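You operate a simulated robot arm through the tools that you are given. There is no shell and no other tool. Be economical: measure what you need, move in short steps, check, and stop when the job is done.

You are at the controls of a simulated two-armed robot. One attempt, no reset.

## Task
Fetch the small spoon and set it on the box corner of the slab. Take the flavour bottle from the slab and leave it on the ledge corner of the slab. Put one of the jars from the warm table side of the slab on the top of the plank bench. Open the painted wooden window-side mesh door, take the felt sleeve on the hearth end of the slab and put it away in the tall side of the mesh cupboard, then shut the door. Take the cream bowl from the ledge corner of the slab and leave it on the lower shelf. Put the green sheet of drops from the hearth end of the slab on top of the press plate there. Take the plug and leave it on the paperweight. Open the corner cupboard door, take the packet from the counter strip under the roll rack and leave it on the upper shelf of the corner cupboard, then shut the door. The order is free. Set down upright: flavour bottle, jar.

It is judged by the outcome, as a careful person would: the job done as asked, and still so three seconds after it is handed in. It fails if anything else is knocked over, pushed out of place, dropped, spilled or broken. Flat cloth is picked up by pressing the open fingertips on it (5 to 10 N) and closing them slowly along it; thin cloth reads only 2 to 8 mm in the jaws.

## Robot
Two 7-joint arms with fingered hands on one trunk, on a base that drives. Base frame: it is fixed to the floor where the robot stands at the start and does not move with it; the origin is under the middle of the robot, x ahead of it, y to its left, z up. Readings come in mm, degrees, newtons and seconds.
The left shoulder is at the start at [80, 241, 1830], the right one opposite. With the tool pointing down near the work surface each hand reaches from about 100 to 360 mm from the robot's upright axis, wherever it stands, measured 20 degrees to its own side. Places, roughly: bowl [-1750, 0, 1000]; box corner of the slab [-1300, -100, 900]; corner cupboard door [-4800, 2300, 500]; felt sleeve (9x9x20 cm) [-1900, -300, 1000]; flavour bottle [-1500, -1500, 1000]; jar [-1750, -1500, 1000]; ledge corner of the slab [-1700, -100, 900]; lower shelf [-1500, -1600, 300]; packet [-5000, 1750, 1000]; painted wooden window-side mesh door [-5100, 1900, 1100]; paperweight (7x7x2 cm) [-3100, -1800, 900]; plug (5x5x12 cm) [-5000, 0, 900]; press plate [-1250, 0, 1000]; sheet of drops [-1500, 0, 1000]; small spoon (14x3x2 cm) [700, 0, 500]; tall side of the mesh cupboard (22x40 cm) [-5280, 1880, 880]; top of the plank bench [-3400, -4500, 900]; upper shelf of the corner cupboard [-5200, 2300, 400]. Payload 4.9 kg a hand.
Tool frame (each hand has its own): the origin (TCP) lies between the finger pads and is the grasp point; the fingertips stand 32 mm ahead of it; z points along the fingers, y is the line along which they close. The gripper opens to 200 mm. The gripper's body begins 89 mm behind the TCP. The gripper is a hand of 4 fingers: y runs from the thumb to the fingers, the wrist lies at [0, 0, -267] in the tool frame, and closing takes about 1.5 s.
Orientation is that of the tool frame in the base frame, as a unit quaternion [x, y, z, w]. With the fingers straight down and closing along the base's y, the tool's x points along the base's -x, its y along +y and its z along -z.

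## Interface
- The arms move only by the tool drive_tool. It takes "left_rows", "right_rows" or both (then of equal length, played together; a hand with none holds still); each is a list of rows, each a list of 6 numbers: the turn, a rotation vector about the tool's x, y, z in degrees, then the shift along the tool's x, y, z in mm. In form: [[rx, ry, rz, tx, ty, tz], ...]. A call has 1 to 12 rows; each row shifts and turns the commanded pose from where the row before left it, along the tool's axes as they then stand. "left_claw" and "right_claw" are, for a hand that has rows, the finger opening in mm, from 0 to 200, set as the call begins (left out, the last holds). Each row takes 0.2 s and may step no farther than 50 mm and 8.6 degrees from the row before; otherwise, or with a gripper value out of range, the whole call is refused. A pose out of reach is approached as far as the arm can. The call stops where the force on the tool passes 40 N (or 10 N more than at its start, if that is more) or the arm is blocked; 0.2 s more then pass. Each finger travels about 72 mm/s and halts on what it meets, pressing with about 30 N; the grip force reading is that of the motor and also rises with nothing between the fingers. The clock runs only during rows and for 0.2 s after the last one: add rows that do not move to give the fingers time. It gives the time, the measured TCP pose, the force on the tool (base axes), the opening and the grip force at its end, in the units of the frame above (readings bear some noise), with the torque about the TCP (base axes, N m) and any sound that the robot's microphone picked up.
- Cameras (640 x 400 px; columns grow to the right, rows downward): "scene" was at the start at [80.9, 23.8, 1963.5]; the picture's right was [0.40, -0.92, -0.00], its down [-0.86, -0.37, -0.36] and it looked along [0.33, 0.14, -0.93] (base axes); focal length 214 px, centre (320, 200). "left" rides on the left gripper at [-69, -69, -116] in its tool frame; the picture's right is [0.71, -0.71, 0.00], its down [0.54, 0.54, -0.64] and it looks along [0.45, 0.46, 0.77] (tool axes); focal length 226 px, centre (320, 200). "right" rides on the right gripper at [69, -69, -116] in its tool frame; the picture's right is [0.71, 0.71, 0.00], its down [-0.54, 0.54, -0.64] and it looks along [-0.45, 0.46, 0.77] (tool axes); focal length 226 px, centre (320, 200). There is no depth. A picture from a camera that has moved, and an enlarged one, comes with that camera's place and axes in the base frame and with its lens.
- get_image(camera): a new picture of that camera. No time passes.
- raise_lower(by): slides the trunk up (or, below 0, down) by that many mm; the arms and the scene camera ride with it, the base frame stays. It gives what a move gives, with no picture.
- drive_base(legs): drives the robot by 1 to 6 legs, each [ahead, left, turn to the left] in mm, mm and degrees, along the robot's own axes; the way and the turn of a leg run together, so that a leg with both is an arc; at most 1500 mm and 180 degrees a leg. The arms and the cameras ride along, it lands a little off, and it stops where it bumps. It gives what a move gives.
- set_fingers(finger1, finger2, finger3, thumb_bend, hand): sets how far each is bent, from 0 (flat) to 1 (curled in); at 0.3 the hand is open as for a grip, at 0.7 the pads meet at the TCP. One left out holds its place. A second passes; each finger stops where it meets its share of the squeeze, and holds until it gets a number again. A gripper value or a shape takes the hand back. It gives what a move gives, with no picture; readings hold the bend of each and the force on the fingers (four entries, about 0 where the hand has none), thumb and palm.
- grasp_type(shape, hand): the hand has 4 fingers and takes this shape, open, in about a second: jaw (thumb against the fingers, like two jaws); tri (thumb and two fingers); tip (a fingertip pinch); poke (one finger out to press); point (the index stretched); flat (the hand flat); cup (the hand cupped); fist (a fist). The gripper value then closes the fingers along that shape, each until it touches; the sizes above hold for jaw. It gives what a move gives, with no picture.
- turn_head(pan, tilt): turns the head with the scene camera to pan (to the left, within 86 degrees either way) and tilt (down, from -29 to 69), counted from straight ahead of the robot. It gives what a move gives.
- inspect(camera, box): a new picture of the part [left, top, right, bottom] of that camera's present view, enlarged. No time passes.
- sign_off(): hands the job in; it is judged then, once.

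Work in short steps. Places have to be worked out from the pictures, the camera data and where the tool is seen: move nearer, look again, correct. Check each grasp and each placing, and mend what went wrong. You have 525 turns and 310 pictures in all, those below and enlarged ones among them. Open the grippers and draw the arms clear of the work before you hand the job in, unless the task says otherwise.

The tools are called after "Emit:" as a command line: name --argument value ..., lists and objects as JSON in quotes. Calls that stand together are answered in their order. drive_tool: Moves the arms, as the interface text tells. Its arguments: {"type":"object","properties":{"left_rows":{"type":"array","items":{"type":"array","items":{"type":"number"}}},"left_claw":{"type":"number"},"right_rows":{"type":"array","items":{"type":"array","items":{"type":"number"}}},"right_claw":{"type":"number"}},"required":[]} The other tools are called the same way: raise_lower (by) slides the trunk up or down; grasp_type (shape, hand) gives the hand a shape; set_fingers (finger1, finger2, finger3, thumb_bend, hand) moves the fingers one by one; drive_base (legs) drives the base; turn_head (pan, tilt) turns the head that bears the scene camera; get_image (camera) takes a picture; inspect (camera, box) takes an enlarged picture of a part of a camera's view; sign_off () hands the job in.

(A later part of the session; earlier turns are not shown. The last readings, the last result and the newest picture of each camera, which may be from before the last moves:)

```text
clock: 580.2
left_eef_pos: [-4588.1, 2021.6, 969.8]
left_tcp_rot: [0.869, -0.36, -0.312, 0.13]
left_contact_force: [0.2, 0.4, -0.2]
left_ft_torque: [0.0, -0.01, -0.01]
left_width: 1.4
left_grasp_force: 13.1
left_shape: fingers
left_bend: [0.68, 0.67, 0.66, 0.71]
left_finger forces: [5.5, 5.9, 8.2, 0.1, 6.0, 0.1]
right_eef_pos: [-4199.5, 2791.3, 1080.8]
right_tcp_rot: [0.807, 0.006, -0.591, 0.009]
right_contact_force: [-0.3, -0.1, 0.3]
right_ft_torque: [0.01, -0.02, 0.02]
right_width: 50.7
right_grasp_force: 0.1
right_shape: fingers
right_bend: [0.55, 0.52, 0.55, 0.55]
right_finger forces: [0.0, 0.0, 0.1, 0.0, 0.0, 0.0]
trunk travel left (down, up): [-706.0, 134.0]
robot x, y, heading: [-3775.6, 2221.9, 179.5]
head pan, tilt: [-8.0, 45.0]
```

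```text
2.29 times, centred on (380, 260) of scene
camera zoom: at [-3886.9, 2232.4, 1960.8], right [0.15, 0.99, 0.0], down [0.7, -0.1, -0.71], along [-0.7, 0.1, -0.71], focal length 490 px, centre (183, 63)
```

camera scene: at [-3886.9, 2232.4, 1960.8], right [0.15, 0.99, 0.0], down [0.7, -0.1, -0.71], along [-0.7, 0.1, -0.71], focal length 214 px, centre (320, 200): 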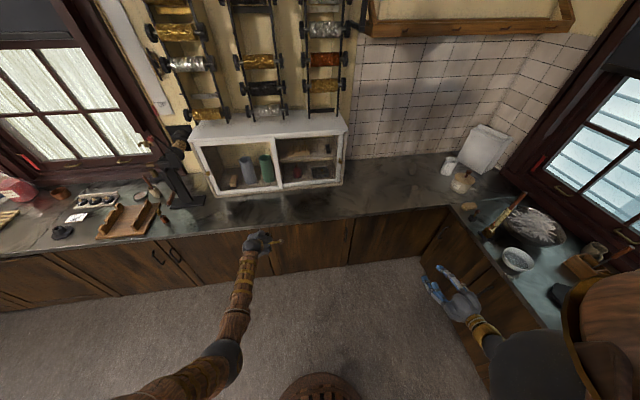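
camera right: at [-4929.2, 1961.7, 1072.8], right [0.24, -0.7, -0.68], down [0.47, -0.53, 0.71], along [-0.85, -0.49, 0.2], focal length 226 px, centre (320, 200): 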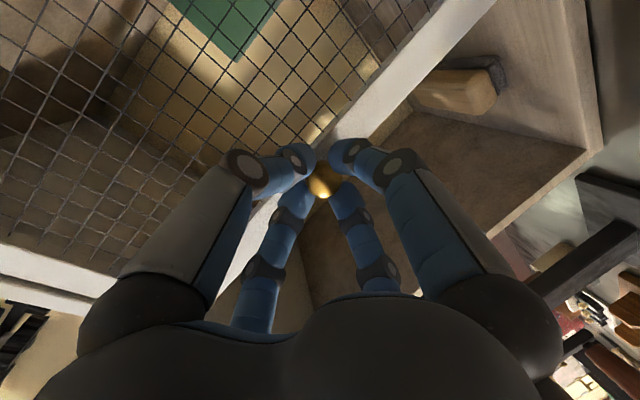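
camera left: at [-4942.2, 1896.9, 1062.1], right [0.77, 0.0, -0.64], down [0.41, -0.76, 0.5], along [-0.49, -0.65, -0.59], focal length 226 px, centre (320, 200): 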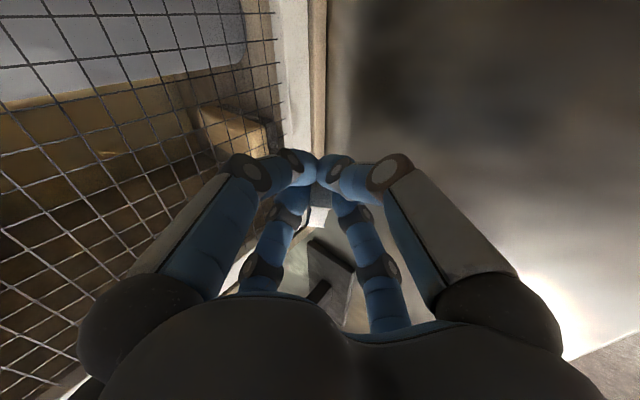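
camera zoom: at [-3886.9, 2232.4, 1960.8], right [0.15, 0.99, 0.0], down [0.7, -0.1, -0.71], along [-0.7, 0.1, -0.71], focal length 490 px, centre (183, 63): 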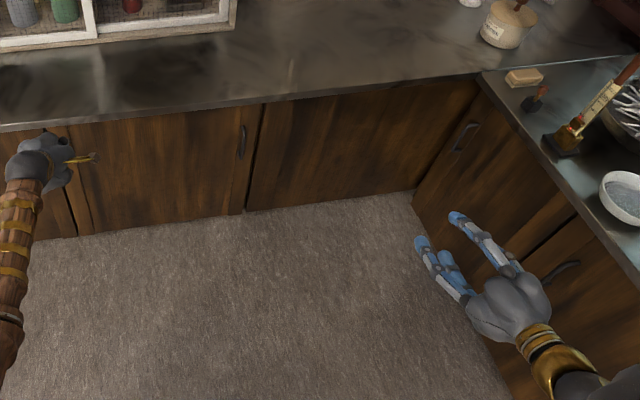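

Corner cupboard door: y≈2012–2629 hinged left, vertical handle ≈(-4765,2548,690). First retract the left hand (packet) and roll the right hand 45°.

Emit:
drive_tool --left_rows '[[0, 0, 0, 30, -15, -26], [0, 0, 0, 30, -15, -26], [0, 0, 0, 30, -15, -26], [0, 0, 0, 30, -15, -26], [0, 0, 0, 30, -15, -26], [0, 0, 0, 30, -15, -26], [0, 0, 0, 30, -15, -26]]' --right_rows '[[0, 0, 6.5, 0, 0, 0], [0, 0, 6.5, 0, 0, 0], [0, 0, 6.5, 0, 0, 0], [0, 0, 6.5, 0, 0, 0], [0, 0, 6.5, 0, 0, 0], [0, 0, 6.5, 0, 0, 0], [0, 0, 6.5, 0, 0, 0]]'

```text
clock: 581.8
left_eef_pos: [-4297.2, 1949.4, 971.5]
left_tcp_rot: [0.868, -0.362, -0.313, 0.13]
left_contact_force: [-0.4, -0.4, 0.1]
left_ft_torque: [0.0, -0.03, -0.04]
left_width: 1.2
left_grasp_force: 13.3
left_shape: fingers
left_bend: [0.68, 0.67, 0.66, 0.71]
left_finger forces: [5.5, 5.9, 8.2, 0.1, 6.0, 0.0]
right_eef_pos: [-4197.1, 2793.9, 1080.8]
right_tcp_rot: [0.746, -0.307, -0.542, 0.238]
right_contact_force: [0.8, 0.3, 1.3]
right_ft_torque: [-0.02, 0.02, 0.01]
right_width: 50.8
right_grasp_force: 0.1
right_shape: fingers
right_bend: [0.55, 0.52, 0.55, 0.55]
right_finger forces: [0.1, 0.0, 0.0, 0.0, 0.0, 0.0]
trunk travel left (down, up): [-706.0, 134.0]
robot x, y, heading: [-3779.0, 2219.1, 179.4]
head pan, tilt: [-8.0, 45.0]
```

Now lower the trunk 390 and bring the right hand inward/forward toward the handle line.

Emit:
raise_lower --by -390

Emit:
drive_tool --right_rows '[[0, 0, 0, 20.3, 28.7, 21.3], [0, 0, 0, 20.3, 28.7, 21.3], [0, 0, 0, 20.3, 28.7, 21.3], [0, 0, 0, 20.3, 28.7, 21.3], [0, 0, 0, 20.3, 28.7, 21.3], [0, 0, 0, 20.3, 28.7, 21.3], [0, 0, 0, 20.3, 28.7, 21.3], [0, 0, 0, 0, 0, 0]]'

Emit:
get_image --camera "right"

```text
clock: 585.5
left_eef_pos: [-4297.8, 1949.8, 580.9]
left_tcp_rot: [0.869, -0.361, -0.312, 0.131]
left_contact_force: [-0.2, -0.6, -0.1]
left_ft_torque: [-0.02, 0.01, 0.0]
left_width: 1.3
left_grasp_force: 12.5
left_shape: fingers
left_bend: [0.68, 0.67, 0.66, 0.71]
left_finger forces: [5.5, 6.0, 8.2, 0.1, 6.0, 0.0]
right_eef_pos: [-4199.7, 2792.8, 690.8]
right_tcp_rot: [0.746, -0.306, -0.541, 0.238]
right_contact_force: [-0.2, 0.1, -1.1]
right_ft_torque: [0.01, 0.04, 0.01]
right_width: 50.7
right_grasp_force: 0.0
right_shape: fingers
right_bend: [0.55, 0.52, 0.55, 0.55]
right_finger forces: [0.0, 0.1, 0.0, 0.0, 0.0, 0.0]
trunk travel left (down, up): [-316.0, 524.0]
robot x, y, heading: [-3775.8, 2219.0, 179.5]
head pan, tilt: [-8.0, 45.0]
```

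```text
clock: 587.3
left_eef_pos: [-4298.2, 1949.6, 580.9]
left_tcp_rot: [0.869, -0.361, -0.312, 0.131]
left_contact_force: [0.9, 0.6, -0.7]
left_ft_torque: [-0.02, 0.0, 0.02]
left_width: 1.6
left_grasp_force: 12.7
left_shape: fingers
left_bend: [0.68, 0.67, 0.66, 0.71]
left_finger forces: [5.4, 5.9, 8.3, 0.0, 6.0, 0.0]
right_eef_pos: [-4349.2, 2546.1, 688.4]
right_tcp_rot: [0.746, -0.306, -0.541, 0.237]
right_contact_force: [0.9, -0.5, 0.0]
right_ft_torque: [0.0, 0.02, 0.04]
right_width: 50.9
right_grasp_force: 0.1
right_shape: fingers
right_bend: [0.55, 0.52, 0.55, 0.55]
right_finger forces: [0.0, 0.0, 0.0, 0.0, 0.1, 0.0]
trunk travel left (down, up): [-316.0, 524.0]
robot x, y, heading: [-3771.4, 2220.0, 179.6]
head pan, tilt: [-8.0, 45.0]
```

```text
87 pictures are left
camera right: at [-4209.3, 2549.0, 630.0], right [0.02, -1.0, 0.02], down [0.38, 0.02, 0.92], along [-0.92, -0.01, 0.38], focal length 226 px, centre (320, 200)
```

right: 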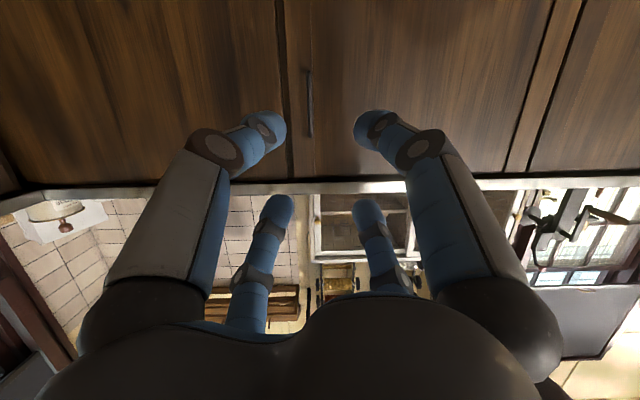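

Handle refined: y≈2563, z 554–696. Lower 48, shift right 17 and drive forward 300.

Emit:
raise_lower --by -48

Emit:
drive_base --legs '[[300, -17, 0.4]]'

Emit:
get_image --camera "right"

```text
clock: 588.2
left_eef_pos: [-4299.0, 1949.4, 533.5]
left_tcp_rot: [0.869, -0.361, -0.313, 0.13]
left_contact_force: [0.3, 0.1, 0.0]
left_ft_torque: [0.02, 0.01, -0.02]
left_width: 1.6
left_grasp_force: 12.1
left_shape: fingers
left_bend: [0.68, 0.67, 0.66, 0.71]
left_finger forces: [5.4, 5.8, 8.2, 0.0, 6.0, 0.1]
right_eef_pos: [-4348.3, 2546.5, 641.3]
right_tcp_rot: [0.746, -0.306, -0.541, 0.238]
right_contact_force: [-0.1, -0.1, 0.4]
right_ft_torque: [-0.03, 0.01, 0.03]
right_width: 50.7
right_grasp_force: 0.0
right_shape: fingers
right_bend: [0.55, 0.52, 0.55, 0.55]
right_finger forces: [0.0, 0.1, 0.1, 0.0, 0.0, 0.0]
trunk travel left (down, up): [-268.0, 572.0]
robot x, y, heading: [-3776.0, 2220.4, 179.7]
head pan, tilt: [-8.0, 45.0]
```

```text
clock: 590.2
left_eef_pos: [-4589.3, 1965.6, 533.3]
left_tcp_rot: [0.87, -0.359, -0.312, 0.131]
left_contact_force: [-0.4, -0.6, -0.5]
left_ft_torque: [0.02, -0.02, 0.01]
left_width: 1.4
left_grasp_force: 12.6
left_shape: fingers
left_bend: [0.68, 0.67, 0.66, 0.71]
left_finger forces: [5.4, 6.0, 8.2, 0.0, 6.0, 0.0]
right_eef_pos: [-4642.6, 2562.2, 641.8]
right_tcp_rot: [0.747, -0.306, -0.54, 0.239]
right_contact_force: [-0.5, -0.1, 0.5]
right_ft_torque: [0.01, 0.0, 0.03]
right_width: 50.7
right_grasp_force: 0.0
right_shape: fingers
right_bend: [0.55, 0.52, 0.55, 0.55]
right_finger forces: [0.1, 0.1, 0.0, 0.0, 0.0, 0.0]
trunk travel left (down, up): [-268.0, 572.0]
robot x, y, heading: [-4065.9, 2239.4, 180.0]
head pan, tilt: [-8.0, 45.0]
```

```text
86 pictures are left
camera right: at [-4502.6, 2566.0, 581.7], right [0.02, -1.0, 0.02], down [0.38, 0.02, 0.92], along [-0.92, -0.01, 0.38], focal length 226 px, centre (320, 200)
```

right: 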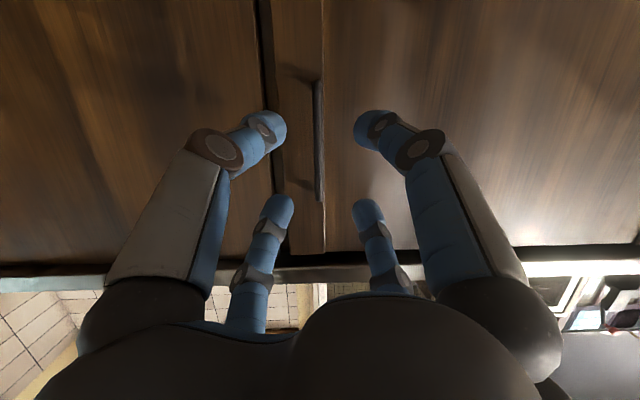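

Handle at x≈-4788, centred between the digit pairs. Advance 95 by base and 15 by arm, then close.

Emit:
drive_base --legs '[[95, 0, 0]]'

Emit:
drive_tool --right_rows '[[0, 0, 0, 0, 0, 8], [0, 0, 0, 0, 0, 8], [0, 0, 0, 0, 0, 0]]'

Emit:
get_image --camera "right"

```text
clock: 591.4
left_eef_pos: [-4687.3, 1968.1, 532.4]
left_tcp_rot: [0.869, -0.36, -0.313, 0.129]
left_contact_force: [0.7, 0.3, -0.5]
left_ft_torque: [0.03, 0.0, -0.02]
left_width: 1.5
left_grasp_force: 12.6
left_shape: fingers
left_bend: [0.68, 0.67, 0.66, 0.71]
left_finger forces: [5.4, 5.9, 8.2, 0.0, 6.0, 0.1]
right_eef_pos: [-4739.2, 2565.7, 640.9]
right_tcp_rot: [0.747, -0.306, -0.54, 0.238]
right_contact_force: [0.9, -0.1, -0.2]
right_ft_torque: [0.0, -0.01, 0.02]
right_width: 50.8
right_grasp_force: 0.0
right_shape: fingers
right_bend: [0.55, 0.52, 0.55, 0.55]
right_finger forces: [0.0, 0.1, 0.0, 0.0, 0.0, 0.0]
trunk travel left (down, up): [-268.0, 572.0]
robot x, y, heading: [-4162.0, 2238.0, 179.7]
head pan, tilt: [-8.0, 45.0]
```

```text
clock: 592.2
left_eef_pos: [-4687.0, 1968.2, 532.8]
left_tcp_rot: [0.869, -0.361, -0.312, 0.13]
left_contact_force: [0.0, 0.2, -0.2]
left_ft_torque: [-0.02, -0.02, 0.0]
left_width: 1.3
left_grasp_force: 12.8
left_shape: fingers
left_bend: [0.68, 0.67, 0.66, 0.71]
left_finger forces: [5.3, 5.8, 8.3, 0.0, 6.0, 0.0]
right_eef_pos: [-4751.5, 2567.0, 636.3]
right_tcp_rot: [0.746, -0.306, -0.541, 0.238]
right_contact_force: [0.5, 0.2, -0.2]
right_ft_torque: [-0.01, 0.03, 0.02]
right_width: 50.7
right_grasp_force: 0.1
right_shape: fingers
right_bend: [0.55, 0.52, 0.55, 0.55]
right_finger forces: [0.1, 0.0, 0.0, 0.1, 0.0, 0.1]
trunk travel left (down, up): [-268.0, 572.0]
robot x, y, heading: [-4164.1, 2237.2, 179.5]
head pan, tilt: [-8.0, 45.0]
```

```text
85 pictures are left
camera right: at [-4612.1, 2568.0, 576.7], right [0.02, -1.0, 0.02], down [0.38, 0.02, 0.92], along [-0.92, -0.01, 0.38], focal length 226 px, centre (320, 200)
```

right: 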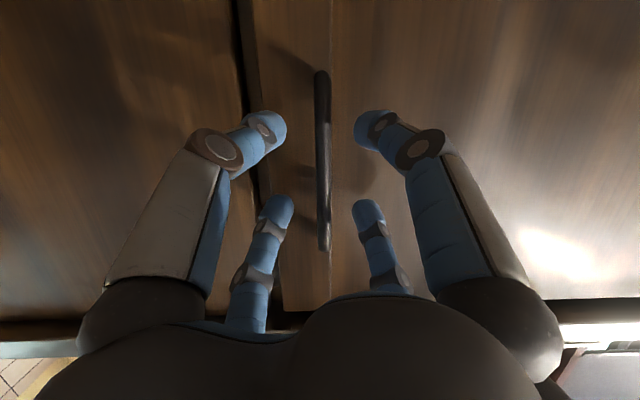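

Advance 16 more and close on the bar.

Emit:
drive_tool --right_rows '[[0, 0, 0, 0, 0, 9], [0, 0, 0, 0, 0, 9], [0, 0, 0, 0, 0, 0]]'

Emit:
set_fingers --hand "right" --finger1 0.72 --finger2 0.72 --finger3 0.72 --thumb_bend 0.72

Emit:
get_image --camera "right"

```text
clock: 593.0
left_eef_pos: [-4686.1, 1968.2, 533.9]
left_tcp_rot: [0.869, -0.361, -0.312, 0.13]
left_contact_force: [0.3, 0.2, 0.0]
left_ft_torque: [-0.01, 0.01, 0.02]
left_width: 1.4
left_grasp_force: 12.7
left_shape: fingers
left_bend: [0.68, 0.67, 0.66, 0.71]
left_finger forces: [5.3, 5.9, 8.2, 0.1, 6.0, 0.0]
right_eef_pos: [-4769.1, 2566.2, 631.2]
right_tcp_rot: [0.746, -0.305, -0.541, 0.239]
right_contact_force: [-0.2, 1.1, -0.3]
right_ft_torque: [0.03, -0.02, 0.02]
right_width: 50.8
right_grasp_force: 0.0
right_shape: fingers
right_bend: [0.55, 0.52, 0.55, 0.55]
right_finger forces: [0.1, 0.0, 0.1, 0.1, 0.0, 0.0]
trunk travel left (down, up): [-268.0, 572.0]
robot x, y, heading: [-4161.1, 2238.4, 179.6]
head pan, tilt: [-8.0, 45.0]
```

```text
clock: 594.0
left_eef_pos: [-4687.1, 1967.0, 531.4]
left_tcp_rot: [0.869, -0.361, -0.312, 0.129]
left_contact_force: [0.1, -0.6, -0.5]
left_ft_torque: [0.03, 0.04, 0.0]
left_width: 1.4
left_grasp_force: 12.7
left_shape: fingers
left_bend: [0.68, 0.67, 0.66, 0.71]
left_finger forces: [5.4, 5.9, 8.3, 0.0, 6.0, 0.0]
right_eef_pos: [-4769.7, 2564.4, 631.2]
right_tcp_rot: [0.747, -0.306, -0.54, 0.238]
right_contact_force: [-0.4, -3.2, -5.4]
right_ft_torque: [0.0, -0.08, 0.04]
right_width: 6.1
right_grasp_force: 8.6
right_shape: fingers
right_bend: [0.67, 0.68, 0.71, 0.69]
right_finger forces: [6.1, 4.7, 0.1, 0.1, 6.5, 0.0]
trunk travel left (down, up): [-268.0, 572.0]
robot x, y, heading: [-4161.3, 2240.5, 180.0]
head pan, tilt: [-8.0, 45.0]
```

```text
84 pictures are left
camera right: at [-4630.0, 2567.2, 571.9], right [0.02, -1.0, 0.02], down [0.38, 0.02, 0.92], along [-0.92, -0.01, 0.38], focal length 226 px, centre (320, 200)
```

right: 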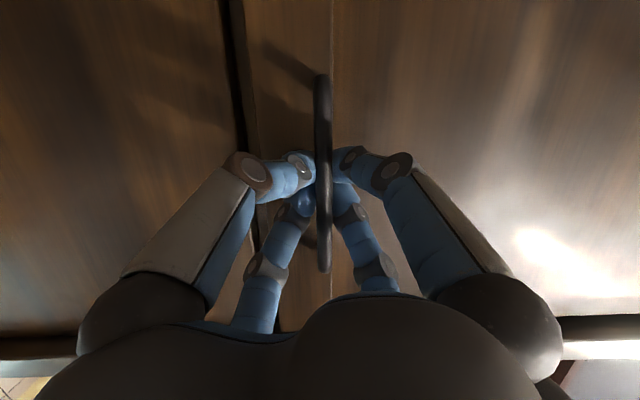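

The tips hook behind the bar. Pull by backing the base 80.

Emit:
drive_base --legs '[[-80, 5, 0]]'

Emit:
get_image --camera "right"

```text
clock: 595.0
left_eef_pos: [-4606.1, 1962.5, 533.6]
left_tcp_rot: [0.868, -0.361, -0.314, 0.129]
left_contact_force: [0.7, 0.0, 0.4]
left_ft_torque: [0.03, 0.01, 0.02]
left_width: 1.4
left_grasp_force: 13.1
left_shape: fingers
left_bend: [0.68, 0.67, 0.66, 0.71]
left_finger forces: [5.4, 5.9, 8.2, 0.1, 6.1, 0.0]
right_eef_pos: [-4687.8, 2559.3, 631.7]
right_tcp_rot: [0.746, -0.306, -0.541, 0.238]
right_contact_force: [-3.4, -18.0, -4.1]
right_ft_torque: [-0.07, -0.07, 0.18]
right_width: 10.1
right_grasp_force: 9.7
right_shape: fingers
right_bend: [0.66, 0.67, 0.71, 0.7]
right_finger forces: [10.4, 9.2, 0.0, 0.1, 0.0, 0.0]
trunk travel left (down, up): [-268.0, 572.0]
robot x, y, heading: [-4081.7, 2237.0, 179.6]
head pan, tilt: [-8.0, 45.0]
```

```text
83 pictures are left
camera right: at [-4548.2, 2561.3, 572.9], right [0.02, -1.0, 0.02], down [0.38, 0.02, 0.92], along [-0.92, -0.01, 0.38], focal length 226 px, centre (320, 200)
```

right: 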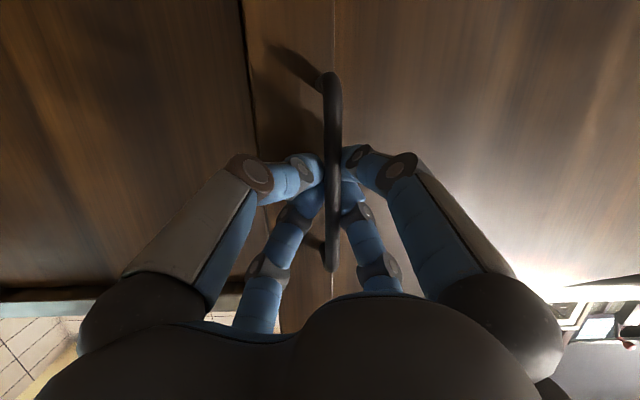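

Door is coming. Continue along the arc: back 90, left 35.

Emit:
drive_base --legs '[[-90, 35, 0]]'

Emit:
drive_base --legs '[[-80, 45, 0]]'

Emit:
get_image --camera "scene"

```text
clock: 596.2
left_eef_pos: [-4516.3, 1926.3, 533.8]
left_tcp_rot: [0.869, -0.362, -0.313, 0.13]
left_contact_force: [-0.6, 0.4, 0.2]
left_ft_torque: [-0.01, -0.01, 0.02]
left_width: 1.8
left_grasp_force: 12.5
left_shape: fingers
left_bend: [0.68, 0.67, 0.66, 0.71]
left_finger forces: [5.4, 6.0, 8.3, 0.0, 6.0, 0.1]
right_eef_pos: [-4599.0, 2523.1, 632.2]
right_tcp_rot: [0.746, -0.306, -0.541, 0.239]
right_contact_force: [-0.6, -0.4, 1.0]
right_ft_torque: [-0.01, -0.04, 0.01]
right_width: 1.5
right_grasp_force: 0.0
right_shape: fingers
right_bend: [0.68, 0.69, 0.71, 0.69]
right_finger forces: [0.1, 0.0, 0.0, 0.1, 0.0, 0.0]
trunk travel left (down, up): [-268.0, 572.0]
robot x, y, heading: [-3997.5, 2197.0, 179.6]
head pan, tilt: [-8.0, 45.0]
```

```text
clock: 597.3
left_eef_pos: [-4439.9, 1881.5, 533.3]
left_tcp_rot: [0.869, -0.362, -0.312, 0.131]
left_contact_force: [0.9, -0.5, 0.1]
left_ft_torque: [-0.03, 0.01, 0.0]
left_width: 1.5
left_grasp_force: 12.8
left_shape: fingers
left_bend: [0.68, 0.67, 0.66, 0.71]
left_finger forces: [5.3, 5.9, 8.1, 0.0, 6.0, 0.0]
right_eef_pos: [-4520.5, 2478.3, 632.0]
right_tcp_rot: [0.746, -0.306, -0.542, 0.237]
right_contact_force: [0.8, 0.1, -0.9]
right_ft_torque: [0.03, -0.06, -0.02]
right_width: 1.2
right_grasp_force: 0.0
right_shape: fingers
right_bend: [0.68, 0.69, 0.71, 0.69]
right_finger forces: [0.1, 0.0, 0.0, 0.1, 0.0, 0.0]
trunk travel left (down, up): [-268.0, 572.0]
robot x, y, heading: [-3917.1, 2154.2, 179.6]
head pan, tilt: [-8.0, 45.0]
```

```text
82 pictures are left
camera scene: at [-4025.9, 2165.6, 1522.8], right [0.15, 0.99, 0.0], down [0.7, -0.1, -0.71], along [-0.7, 0.1, -0.71], focal length 214 px, centre (320, 200)
```

scene: 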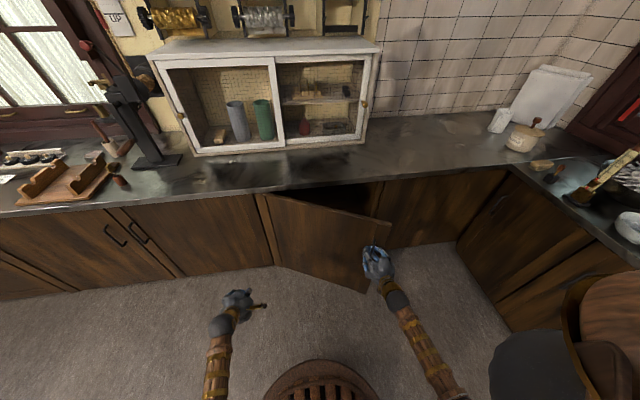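

Door open ~25° (hinge y≈2015, edge ≈(-4539,2523)). Move the right hand around the free edge: right 115, forward 130.

Emit:
drive_base --legs '[[0, -125, 0], [130, 0, 0]]'

Emit:
get_image --camera "scene"

```text
clock: 598.2
left_eef_pos: [-4437.3, 1920.9, 532.2]
left_tcp_rot: [0.87, -0.359, -0.31, 0.132]
left_contact_force: [-0.1, 1.5, 0.3]
left_ft_torque: [0.0, -0.04, 0.05]
left_width: 1.4
left_grasp_force: 12.9
left_shape: fingers
left_bend: [0.68, 0.67, 0.66, 0.71]
left_finger forces: [5.4, 6.0, 8.2, 0.0, 6.0, 0.0]
right_eef_pos: [-4528.3, 2500.6, 634.6]
right_tcp_rot: [0.746, -0.299, -0.538, 0.253]
right_contact_force: [-11.5, -20.2, -1.7]
right_ft_torque: [0.08, 0.08, -0.15]
right_width: 10.1
right_grasp_force: 12.5
right_shape: fingers
right_bend: [0.66, 0.67, 0.71, 0.71]
right_finger forces: [13.9, 11.4, 0.0, 0.0, 0.0, 0.1]
trunk travel left (down, up): [-268.0, 572.0]
robot x, y, heading: [-3914.4, 2191.7, -179.9]
head pan, tilt: [-8.0, 45.0]
stopped in leg 1: the force on the tool passed its limit at 51 N (the readings are from after the stop); the commanded pose is now the measured one
```

```text
81 pictures are left
camera scene: at [-4028.4, 2213.9, 1522.7], right [0.14, 0.99, 0.0], down [0.7, -0.1, -0.71], along [-0.7, 0.1, -0.71], focal length 214 px, centre (320, 200)
```

scene: 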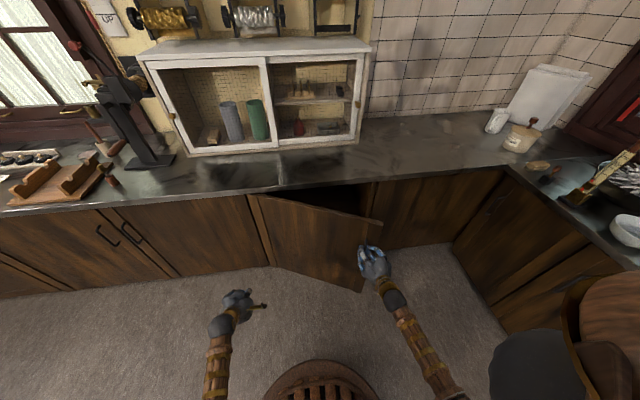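

The fingers are actually still hooked on the handle. Continue the arc: back and left.

Emit:
drive_base --legs '[[-70, 80, 0]]'

Emit:
drive_base --legs '[[-80, 100, 0]]'

Emit:
get_image --camera "scene"

```text
clock: 599.4
left_eef_pos: [-4368.4, 1842.4, 532.7]
left_tcp_rot: [0.87, -0.359, -0.312, 0.13]
left_contact_force: [0.2, 0.4, -0.9]
left_ft_torque: [0.02, -0.02, 0.01]
left_width: 1.4
left_grasp_force: 12.8
left_shape: fingers
left_bend: [0.68, 0.67, 0.66, 0.71]
left_finger forces: [5.4, 6.0, 8.2, 0.1, 6.0, 0.0]
right_eef_pos: [-4455.7, 2427.4, 633.6]
right_tcp_rot: [0.747, -0.3, -0.54, 0.248]
right_contact_force: [0.2, 0.2, -0.2]
right_ft_torque: [0.04, -0.01, 0.0]
right_width: 1.0
right_grasp_force: 0.1
right_shape: fingers
right_bend: [0.68, 0.68, 0.71, 0.69]
right_finger forces: [0.1, 0.0, 0.0, 0.0, 0.8, 0.0]
trunk travel left (down, up): [-268.0, 572.0]
robot x, y, heading: [-3842.2, 2118.3, 179.8]
head pan, tilt: [-8.0, 45.0]
```

```text
clock: 600.7
left_eef_pos: [-4286.1, 1746.6, 533.2]
left_tcp_rot: [0.87, -0.359, -0.312, 0.131]
left_contact_force: [-0.9, -0.3, 0.4]
left_ft_torque: [0.04, -0.01, 0.01]
left_width: 1.4
left_grasp_force: 12.9
left_shape: fingers
left_bend: [0.68, 0.67, 0.66, 0.71]
left_finger forces: [5.5, 5.9, 8.2, 0.1, 6.1, 0.0]
right_eef_pos: [-4374.2, 2330.2, 633.6]
right_tcp_rot: [0.747, -0.298, -0.54, 0.248]
right_contact_force: [0.4, -0.7, -1.9]
right_ft_torque: [0.02, 0.07, 0.02]
right_width: 1.2
right_grasp_force: 2.3
right_shape: fingers
right_bend: [0.68, 0.68, 0.71, 0.69]
right_finger forces: [0.0, 0.0, 2.5, 0.0, 2.4, 0.0]
trunk travel left (down, up): [-268.0, 572.0]
robot x, y, heading: [-3765.7, 2020.2, 179.9]
head pan, tilt: [-8.0, 45.0]
```

```text
80 pictures are left
camera scene: at [-3875.5, 2033.2, 1522.8], right [0.14, 0.99, 0.0], down [0.7, -0.1, -0.71], along [-0.7, 0.1, -0.71], focal length 214 px, centre (320, 200)
```

scene: 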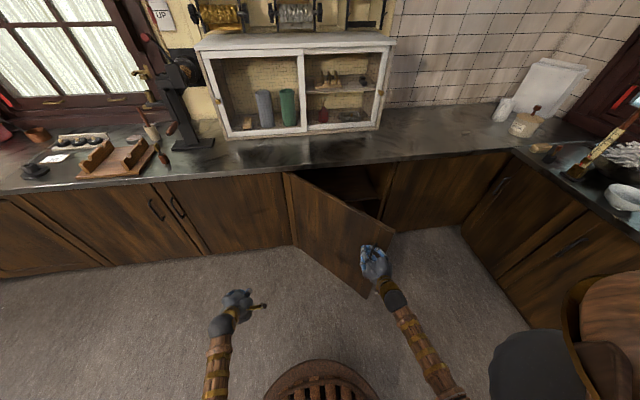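

Door ~45°. Continue: back 100, left 150, then back 40, left 130.

Emit:
drive_base --legs '[[-95, 150, 0]]'

Emit:
drive_base --legs '[[-40, 130, 0]]'

Emit:
get_image --camera "scene"

```text
clock: 602.2
left_eef_pos: [-4192.3, 1594.2, 532.6]
left_tcp_rot: [0.87, -0.358, -0.313, 0.131]
left_contact_force: [0.2, -0.3, -0.1]
left_ft_torque: [0.02, 0.01, 0.0]
left_width: 1.4
left_grasp_force: 13.3
left_shape: fingers
left_bend: [0.68, 0.67, 0.66, 0.71]
left_finger forces: [5.4, 6.1, 8.2, 0.1, 5.9, 0.0]
right_eef_pos: [-4279.8, 2179.5, 634.6]
right_tcp_rot: [0.747, -0.3, -0.539, 0.247]
right_contact_force: [0.4, -0.4, 0.3]
right_ft_torque: [0.0, 0.02, -0.05]
right_width: 1.2
right_grasp_force: 0.4
right_shape: fingers
right_bend: [0.68, 0.68, 0.71, 0.69]
right_finger forces: [0.0, 0.0, 0.8, 0.0, 1.0, 0.0]
trunk travel left (down, up): [-268.0, 572.0]
robot x, y, heading: [-3669.4, 1873.4, 180.0]
head pan, tilt: [-8.0, 45.0]
```

```text
clock: 603.5
left_eef_pos: [-4152.3, 1467.7, 533.2]
left_tcp_rot: [0.87, -0.358, -0.312, 0.131]
left_contact_force: [0.0, -0.5, 0.3]
left_ft_torque: [0.03, 0.04, -0.03]
left_width: 1.2
left_grasp_force: 12.6
left_shape: fingers
left_bend: [0.68, 0.67, 0.66, 0.71]
left_finger forces: [5.5, 6.0, 8.2, 0.0, 6.0, 0.0]
right_eef_pos: [-4240.7, 2051.3, 633.7]
right_tcp_rot: [0.746, -0.3, -0.54, 0.248]
right_contact_force: [-10.6, -1.8, -1.0]
right_ft_torque: [0.47, 0.27, -0.02]
right_width: 2.3
right_grasp_force: 9.5
right_shape: fingers
right_bend: [0.69, 0.68, 0.71, 0.68]
right_finger forces: [0.1, 0.0, 8.8, 0.0, 11.1, 0.1]
trunk travel left (down, up): [-268.0, 572.0]
robot x, y, heading: [-3633.7, 1743.3, 179.8]
head pan, tilt: [-8.0, 45.0]
```

```text
79 pictures are left
camera scene: at [-3742.5, 1754.7, 1522.8], right [0.14, 0.99, 0.0], down [0.7, -0.1, -0.71], along [-0.7, 0.1, -0.71], focal length 214 px, centre (320, 200)
```

scene: 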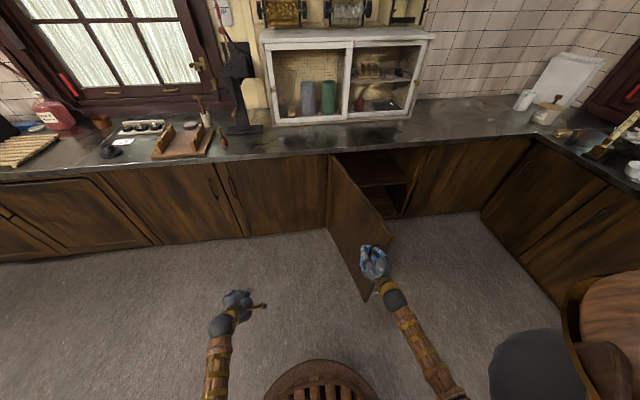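

Door is ~75° open. Release the handle and back away.

Emit:
set_fingers --hand "right" --finger1 0.5 --finger2 0.5 --finger3 0.5 --thumb_bend 0.5

Emit:
drive_base --legs '[[-150, 0, 0]]'

Emit:
drive_base --legs '[[0, -640, 0]]'

Emit:
turn_head --pan 0 --tilt 40

Emit:
get_image --camera "scene"

```text
clock: 604.5
left_eef_pos: [-4152.6, 1468.3, 532.5]
left_tcp_rot: [0.87, -0.359, -0.312, 0.132]
left_contact_force: [-0.5, 0.2, -0.1]
left_ft_torque: [-0.01, 0.02, 0.02]
left_width: 1.4
left_grasp_force: 12.3
left_shape: fingers
left_bend: [0.68, 0.67, 0.66, 0.71]
left_finger forces: [5.4, 5.9, 8.2, 0.0, 6.0, 0.0]
right_eef_pos: [-4240.4, 2052.8, 633.9]
right_tcp_rot: [0.747, -0.3, -0.539, 0.248]
right_contact_force: [4.2, 0.2, -5.0]
right_ft_torque: [-0.31, 0.28, -0.2]
right_width: 68.7
right_grasp_force: 3.7
right_shape: fingers
right_bend: [0.5, 0.5, 0.51, 0.5]
right_finger forces: [0.0, 0.0, 6.4, 0.0, 0.1, 0.1]
trunk travel left (down, up): [-268.0, 572.0]
robot x, y, heading: [-3628.5, 1742.3, 180.0]
head pan, tilt: [-8.0, 45.0]
```

```text
clock: 605.9
left_eef_pos: [-4002.4, 1468.4, 532.2]
left_tcp_rot: [0.869, -0.36, -0.313, 0.13]
left_contact_force: [0.4, 0.0, -0.3]
left_ft_torque: [-0.04, -0.01, -0.01]
left_width: 1.5
left_grasp_force: 12.2
left_shape: fingers
left_bend: [0.68, 0.67, 0.66, 0.71]
left_finger forces: [5.4, 6.0, 8.1, 0.0, 6.0, 0.1]
right_eef_pos: [-4090.8, 2052.6, 634.6]
right_tcp_rot: [0.746, -0.301, -0.54, 0.247]
right_contact_force: [0.4, 0.4, 0.6]
right_ft_torque: [-0.01, -0.02, 0.02]
right_width: 68.7
right_grasp_force: 0.2
right_shape: fingers
right_bend: [0.5, 0.5, 0.5, 0.5]
right_finger forces: [0.0, 0.1, 0.1, 0.0, 0.0, 0.1]
trunk travel left (down, up): [-268.0, 572.0]
robot x, y, heading: [-3477.9, 1742.6, 180.0]
head pan, tilt: [-8.0, 45.0]
```

```text
clock: 609.4
left_eef_pos: [-4000.4, 2108.0, 532.8]
left_tcp_rot: [0.87, -0.359, -0.312, 0.132]
left_contact_force: [0.1, -0.5, 0.3]
left_ft_torque: [0.0, 0.0, -0.01]
left_width: 1.2
left_grasp_force: 12.7
left_shape: fingers
left_bend: [0.68, 0.67, 0.66, 0.71]
left_finger forces: [5.5, 6.1, 8.1, 0.0, 6.0, 0.0]
right_eef_pos: [-4087.9, 2692.9, 632.8]
right_tcp_rot: [0.746, -0.301, -0.539, 0.248]
right_contact_force: [0.2, -0.2, -0.3]
right_ft_torque: [-0.02, -0.02, 0.03]
right_width: 68.6
right_grasp_force: 0.1
right_shape: fingers
right_bend: [0.5, 0.5, 0.5, 0.5]
right_finger forces: [0.1, 0.0, 0.1, 0.0, 0.0, 0.0]
trunk travel left (down, up): [-268.0, 572.0]
robot x, y, heading: [-3480.2, 2382.2, 180.0]
head pan, tilt: [-8.0, 45.0]
```

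```text
clock: 610.1
left_eef_pos: [-4000.3, 2108.8, 532.6]
left_tcp_rot: [0.87, -0.36, -0.312, 0.131]
left_contact_force: [-0.3, -0.1, 0.2]
left_ft_torque: [-0.01, -0.05, 0.0]
left_width: 1.6
left_grasp_force: 12.7
left_shape: fingers
left_bend: [0.68, 0.67, 0.66, 0.71]
left_finger forces: [5.5, 6.0, 8.2, 0.1, 6.0, 0.1]
right_eef_pos: [-4086.9, 2691.9, 633.4]
right_tcp_rot: [0.746, -0.3, -0.54, 0.248]
right_contact_force: [0.2, 0.0, -0.4]
right_ft_torque: [-0.01, 0.02, 0.02]
right_width: 68.8
right_grasp_force: 0.1
right_shape: fingers
right_bend: [0.5, 0.5, 0.5, 0.5]
right_finger forces: [0.0, 0.0, 0.0, 0.0, 0.1, 0.1]
trunk travel left (down, up): [-268.0, 572.0]
robot x, y, heading: [-3479.1, 2379.8, 179.6]
head pan, tilt: [0.0, 40.0]
```

```text
78 pictures are left
camera scene: at [-3593.7, 2384.8, 1530.0], right [0.0, 1.0, 0.0], down [0.64, 0.0, -0.77], along [-0.77, 0.0, -0.64], focal length 214 px, centre (320, 200)
```

scene: 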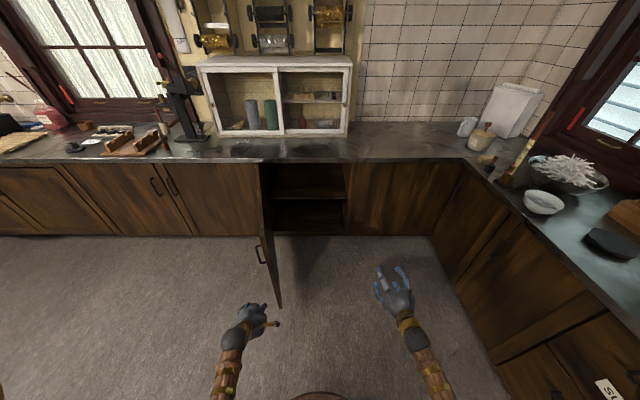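

Enlarge the open cupboard.

Emit:
inspect --camera "scene" --box '[240, 140, 380, 320]'

```text
2.22 times, centred on (310, 230) of scene
camera zoom: at [-3593.7, 2384.8, 1530.0], right [0.0, 1.0, 0.0], down [0.64, 0.0, -0.77], along [-0.77, 0.0, -0.64], focal length 477 px, centre (342, 133)
```

zoom: 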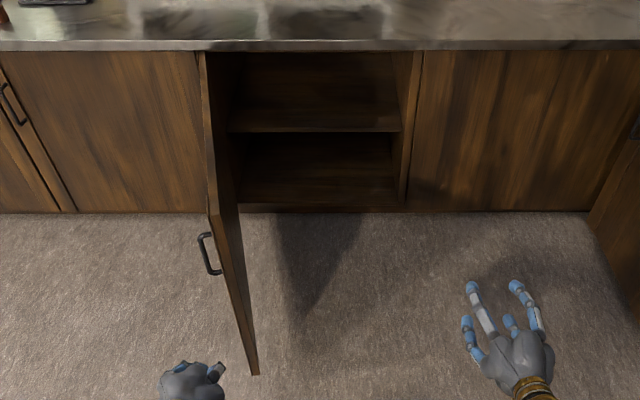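

Upper shelf z≈515, compartment y 2020–2575. I'll retract the right hand so it clears the cabinet, then approach with the left at (-4880,2330).

Emit:
drive_tool --right_rows '[[0, 0, 0, 9, -8, -38], [0, 0, 0, 9, -8, -38], [0, 0, 0, 9, -8, -38], [0, 0, 0, 9, -8, -38], [0, 0, 0, 9, -8, -38], [0, 0, 0, 9, -8, -38], [0, 0, 0, 9, -8, -38]]'

```text
clock: 611.7
left_eef_pos: [-3999.9, 2109.0, 533.7]
left_tcp_rot: [0.869, -0.359, -0.313, 0.132]
left_contact_force: [0.4, -0.4, 0.2]
left_ft_torque: [-0.06, -0.02, 0.01]
left_width: 1.0
left_grasp_force: 13.2
left_shape: fingers
left_bend: [0.68, 0.67, 0.66, 0.71]
left_finger forces: [5.3, 6.0, 8.2, 0.0, 6.0, 0.0]
right_eef_pos: [-3807.2, 2699.6, 630.4]
right_tcp_rot: [0.746, -0.299, -0.54, 0.248]
right_contact_force: [0.2, 0.0, 0.0]
right_ft_torque: [0.0, -0.03, 0.02]
right_width: 68.5
right_grasp_force: 0.1
right_shape: fingers
right_bend: [0.5, 0.5, 0.5, 0.5]
right_finger forces: [0.0, 0.0, 0.1, 0.1, 0.0, 0.0]
trunk travel left (down, up): [-268.0, 572.0]
robot x, y, heading: [-3479.7, 2385.4, 179.8]
head pan, tilt: [0.0, 40.0]
```

Raise 70, slide right 215, forward 650, then check.

Emit:
raise_lower --by 70

Emit:
drive_base --legs '[[0, -215, 0], [650, 0, 0]]'

Emit:
get_image --camera "left"

Emit:
get_image --camera "scene"

```text
clock: 612.8
left_eef_pos: [-3999.8, 2110.1, 602.3]
left_tcp_rot: [0.869, -0.36, -0.312, 0.131]
left_contact_force: [-0.1, 0.8, 0.1]
left_ft_torque: [-0.01, -0.01, 0.01]
left_width: 1.2
left_grasp_force: 12.7
left_shape: fingers
left_bend: [0.68, 0.67, 0.66, 0.71]
left_finger forces: [5.4, 6.0, 8.3, 0.0, 6.1, 0.0]
right_eef_pos: [-3807.6, 2700.1, 698.7]
right_tcp_rot: [0.746, -0.3, -0.54, 0.249]
right_contact_force: [-0.4, -0.1, 0.0]
right_ft_torque: [-0.01, 0.01, -0.01]
right_width: 68.9
right_grasp_force: 0.1
right_shape: fingers
right_bend: [0.5, 0.5, 0.5, 0.5]
right_finger forces: [0.0, 0.0, 0.1, 0.0, 0.1, 0.0]
trunk travel left (down, up): [-338.0, 502.0]
robot x, y, heading: [-3475.3, 2379.0, 179.8]
head pan, tilt: [0.0, 40.0]
```

```text
clock: 617.7
left_eef_pos: [-4643.5, 2328.4, 603.0]
left_tcp_rot: [0.87, -0.359, -0.312, 0.131]
left_contact_force: [-0.6, 0.0, 0.4]
left_ft_torque: [0.02, 0.0, 0.0]
left_width: 1.6
left_grasp_force: 12.7
left_shape: fingers
left_bend: [0.68, 0.67, 0.66, 0.71]
left_finger forces: [5.4, 6.0, 8.2, 0.1, 6.0, 0.0]
right_eef_pos: [-4452.0, 2918.7, 699.5]
right_tcp_rot: [0.747, -0.298, -0.54, 0.247]
right_contact_force: [-0.4, -0.7, 0.4]
right_ft_torque: [-0.03, 0.02, 0.02]
right_width: 68.7
right_grasp_force: 0.1
right_shape: fingers
right_bend: [0.5, 0.5, 0.5, 0.5]
right_finger forces: [0.0, 0.1, 0.1, 0.1, 0.0, 0.0]
trunk travel left (down, up): [-338.0, 502.0]
robot x, y, heading: [-4120.9, 2600.4, 180.2]
head pan, tilt: [0.0, 40.0]
```

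```text
76 pictures are left
camera left: at [-4568.0, 2425.7, 693.2], right [0.77, 0.0, -0.64], down [0.41, -0.76, 0.5], along [-0.48, -0.65, -0.59], focal length 226 px, centre (320, 200)
```

left: 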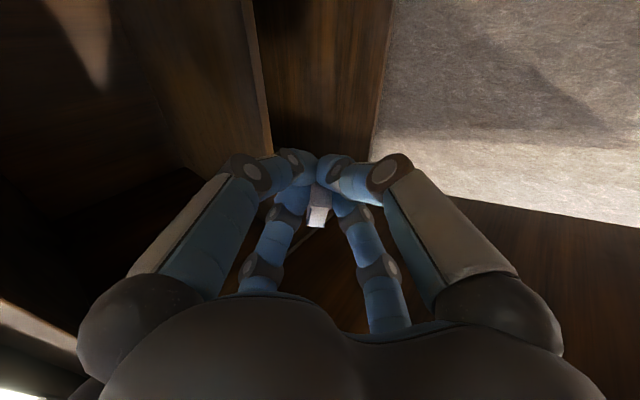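

```text
75 pictures are left
camera scene: at [-4236.9, 2604.9, 1600.0], right [0.0, 1.0, 0.0], down [0.64, 0.0, -0.77], along [-0.77, 0.0, -0.64], focal length 214 px, centre (320, 200)
```

scene: 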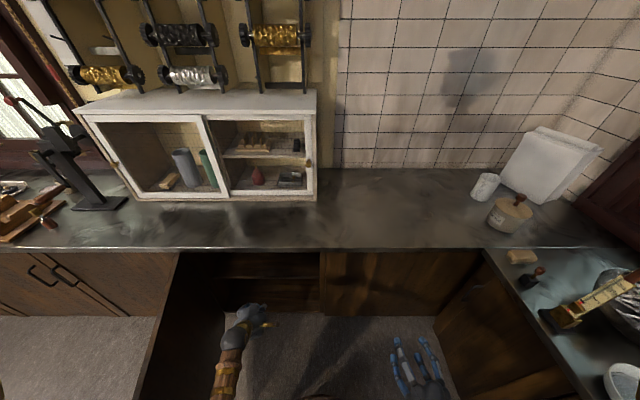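

Proceed forward 230.

Emit:
drive_base --legs '[[120, 0, 0], [110, 0, 0]]'

Emit:
get_image --camera "left"

```text
clock: 619.7
left_eef_pos: [-4875.1, 2328.5, 602.0]
left_tcp_rot: [0.87, -0.359, -0.311, 0.131]
left_contact_force: [-0.2, 0.5, -0.3]
left_ft_torque: [0.0, -0.04, -0.01]
left_width: 1.6
left_grasp_force: 13.0
left_shape: fingers
left_bend: [0.68, 0.67, 0.66, 0.71]
left_finger forces: [5.4, 6.0, 8.2, 0.1, 6.0, 0.0]
right_eef_pos: [-4683.1, 2921.0, 699.2]
right_tcp_rot: [0.746, -0.301, -0.54, 0.247]
right_contact_force: [0.3, -0.3, -0.5]
right_ft_torque: [0.01, 0.01, 0.02]
right_width: 68.8
right_grasp_force: 0.1
right_shape: fingers
right_bend: [0.5, 0.5, 0.5, 0.5]
right_finger forces: [0.0, 0.1, 0.1, 0.1, 0.1, 0.0]
trunk travel left (down, up): [-338.0, 502.0]
robot x, y, heading: [-4352.1, 2603.6, 180.0]
head pan, tilt: [0.0, 40.0]
```

```text
74 pictures are left
camera left: at [-4800.8, 2427.1, 693.1], right [0.77, 0.0, -0.64], down [0.41, -0.76, 0.5], along [-0.49, -0.65, -0.59], focal length 226 px, centre (320, 200)
```

left: 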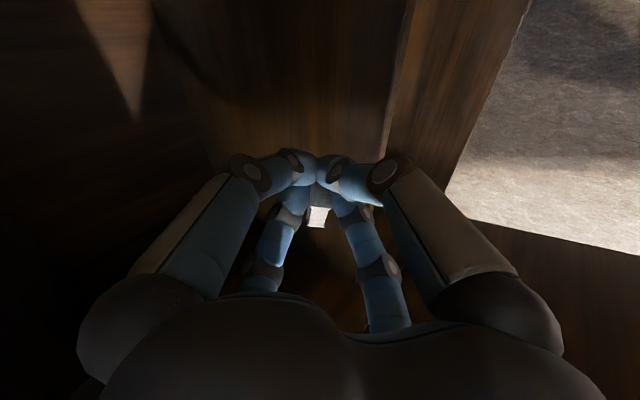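

Shelf is lower/deeper than thought (z≈445, front edge x≈-4900). Extend the left hand 100 forward and 80 down.

Emit:
drive_tool --left_rows '[[0, 0, 0, -9, 9, 16], [0, 0, 0, -9, 9, 16], [0, 0, 0, -9, 9, 16], [0, 0, 0, -9, 9, 16], [0, 0, 0, 6, -6, 12], [0, 0, 0, 6, -6, 12], [0, 0, 0, 6, -6, 12], [0, 0, 0, 0, 0, 0]]'

Emit:
get_image --camera "left"

```text
clock: 621.5
left_eef_pos: [-4959.4, 2329.0, 542.2]
left_tcp_rot: [0.87, -0.36, -0.311, 0.132]
left_contact_force: [0.5, -0.9, -0.4]
left_ft_torque: [0.01, 0.0, -0.03]
left_width: 1.2
left_grasp_force: 13.2
left_shape: fingers
left_bend: [0.68, 0.67, 0.66, 0.71]
left_finger forces: [5.4, 5.9, 8.1, 0.0, 6.0, 0.0]
right_eef_pos: [-4683.0, 2920.3, 698.1]
right_tcp_rot: [0.746, -0.3, -0.54, 0.249]
right_contact_force: [-0.5, 0.2, 0.3]
right_ft_torque: [0.01, 0.02, 0.01]
right_width: 68.9
right_grasp_force: 0.0
right_shape: fingers
right_bend: [0.5, 0.5, 0.5, 0.5]
right_finger forces: [0.0, 0.1, 0.0, 0.1, 0.0, 0.0]
trunk travel left (down, up): [-338.0, 502.0]
robot x, y, heading: [-4357.3, 2604.1, 180.0]
head pan, tilt: [0.0, 40.0]
```

```text
73 pictures are left
camera left: at [-4885.9, 2426.0, 632.9], right [0.77, 0.0, -0.64], down [0.41, -0.76, 0.5], along [-0.49, -0.65, -0.59], focal length 226 px, centre (320, 200)
```

left: 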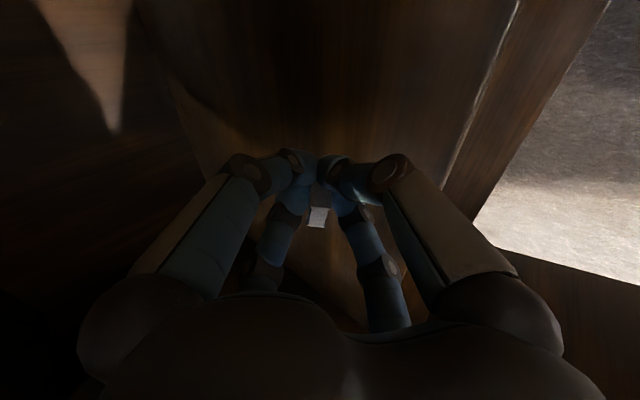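

Shelf z≈435; the packet is ~75 mm inside the edge. Lower by trunk.

Emit:
raise_lower --by -45

Emit:
raise_lower --by -8

Emit:
raise_lower --by -7

```text
clock: 622.4
left_eef_pos: [-4961.3, 2328.5, 497.1]
left_tcp_rot: [0.87, -0.359, -0.311, 0.13]
left_contact_force: [0.0, 0.5, -0.3]
left_ft_torque: [0.02, 0.01, -0.01]
left_width: 1.3
left_grasp_force: 12.6
left_shape: fingers
left_bend: [0.68, 0.67, 0.66, 0.71]
left_finger forces: [5.3, 6.0, 8.3, 0.0, 6.0, 0.0]
right_eef_pos: [-4683.0, 2920.7, 655.3]
right_tcp_rot: [0.746, -0.3, -0.539, 0.248]
right_contact_force: [-0.2, 0.3, 0.4]
right_ft_torque: [-0.01, -0.01, 0.02]
right_width: 68.5
right_grasp_force: 0.0
right_shape: fingers
right_bend: [0.5, 0.5, 0.5, 0.5]
right_finger forces: [0.0, 0.0, 0.1, 0.1, 0.0, 0.0]
trunk travel left (down, up): [-293.0, 547.0]
robot x, y, heading: [-4352.0, 2599.4, 179.8]
head pan, tilt: [0.0, 40.0]
```

```text
clock: 623.0
left_eef_pos: [-4960.5, 2328.0, 490.1]
left_tcp_rot: [0.869, -0.36, -0.313, 0.131]
left_contact_force: [2.8, 1.4, 12.9]
left_ft_torque: [-0.1, 0.19, 0.01]
left_width: 1.4
left_grasp_force: 16.3
left_shape: fingers
left_bend: [0.68, 0.67, 0.66, 0.71]
left_finger forces: [8.8, 9.3, 8.4, 0.1, 6.7, 0.1]
right_eef_pos: [-4682.0, 2920.2, 646.5]
right_tcp_rot: [0.746, -0.3, -0.54, 0.248]
right_contact_force: [0.2, -0.7, 0.3]
right_ft_torque: [0.03, -0.02, 0.0]
right_width: 69.1
right_grasp_force: 0.0
right_shape: fingers
right_bend: [0.5, 0.5, 0.5, 0.5]
right_finger forces: [0.0, 0.0, 0.0, 0.0, 0.0, 0.1]
trunk travel left (down, up): [-285.0, 555.0]
robot x, y, heading: [-4355.6, 2600.7, 180.0]
head pan, tilt: [0.0, 40.0]
```

```text
clock: 623.5
left_eef_pos: [-4961.5, 2329.0, 485.9]
left_tcp_rot: [0.869, -0.359, -0.313, 0.132]
left_contact_force: [5.6, 3.2, 24.0]
left_ft_torque: [-0.07, 0.37, -0.04]
left_width: 1.4
left_grasp_force: 21.7
left_shape: fingers
left_bend: [0.68, 0.66, 0.67, 0.72]
left_finger forces: [9.7, 12.6, 14.0, 0.0, 7.3, 0.1]
right_eef_pos: [-4683.0, 2922.3, 639.4]
right_tcp_rot: [0.746, -0.299, -0.54, 0.249]
right_contact_force: [-0.1, 0.6, 0.0]
right_ft_torque: [0.01, -0.01, 0.02]
right_width: 68.7
right_grasp_force: 0.1
right_shape: fingers
right_bend: [0.5, 0.5, 0.5, 0.5]
right_finger forces: [0.0, 0.0, 0.0, 0.0, 0.1, 0.1]
trunk travel left (down, up): [-278.0, 562.0]
robot x, y, heading: [-4354.8, 2600.5, 180.0]
head pan, tilt: [0.0, 40.0]
```

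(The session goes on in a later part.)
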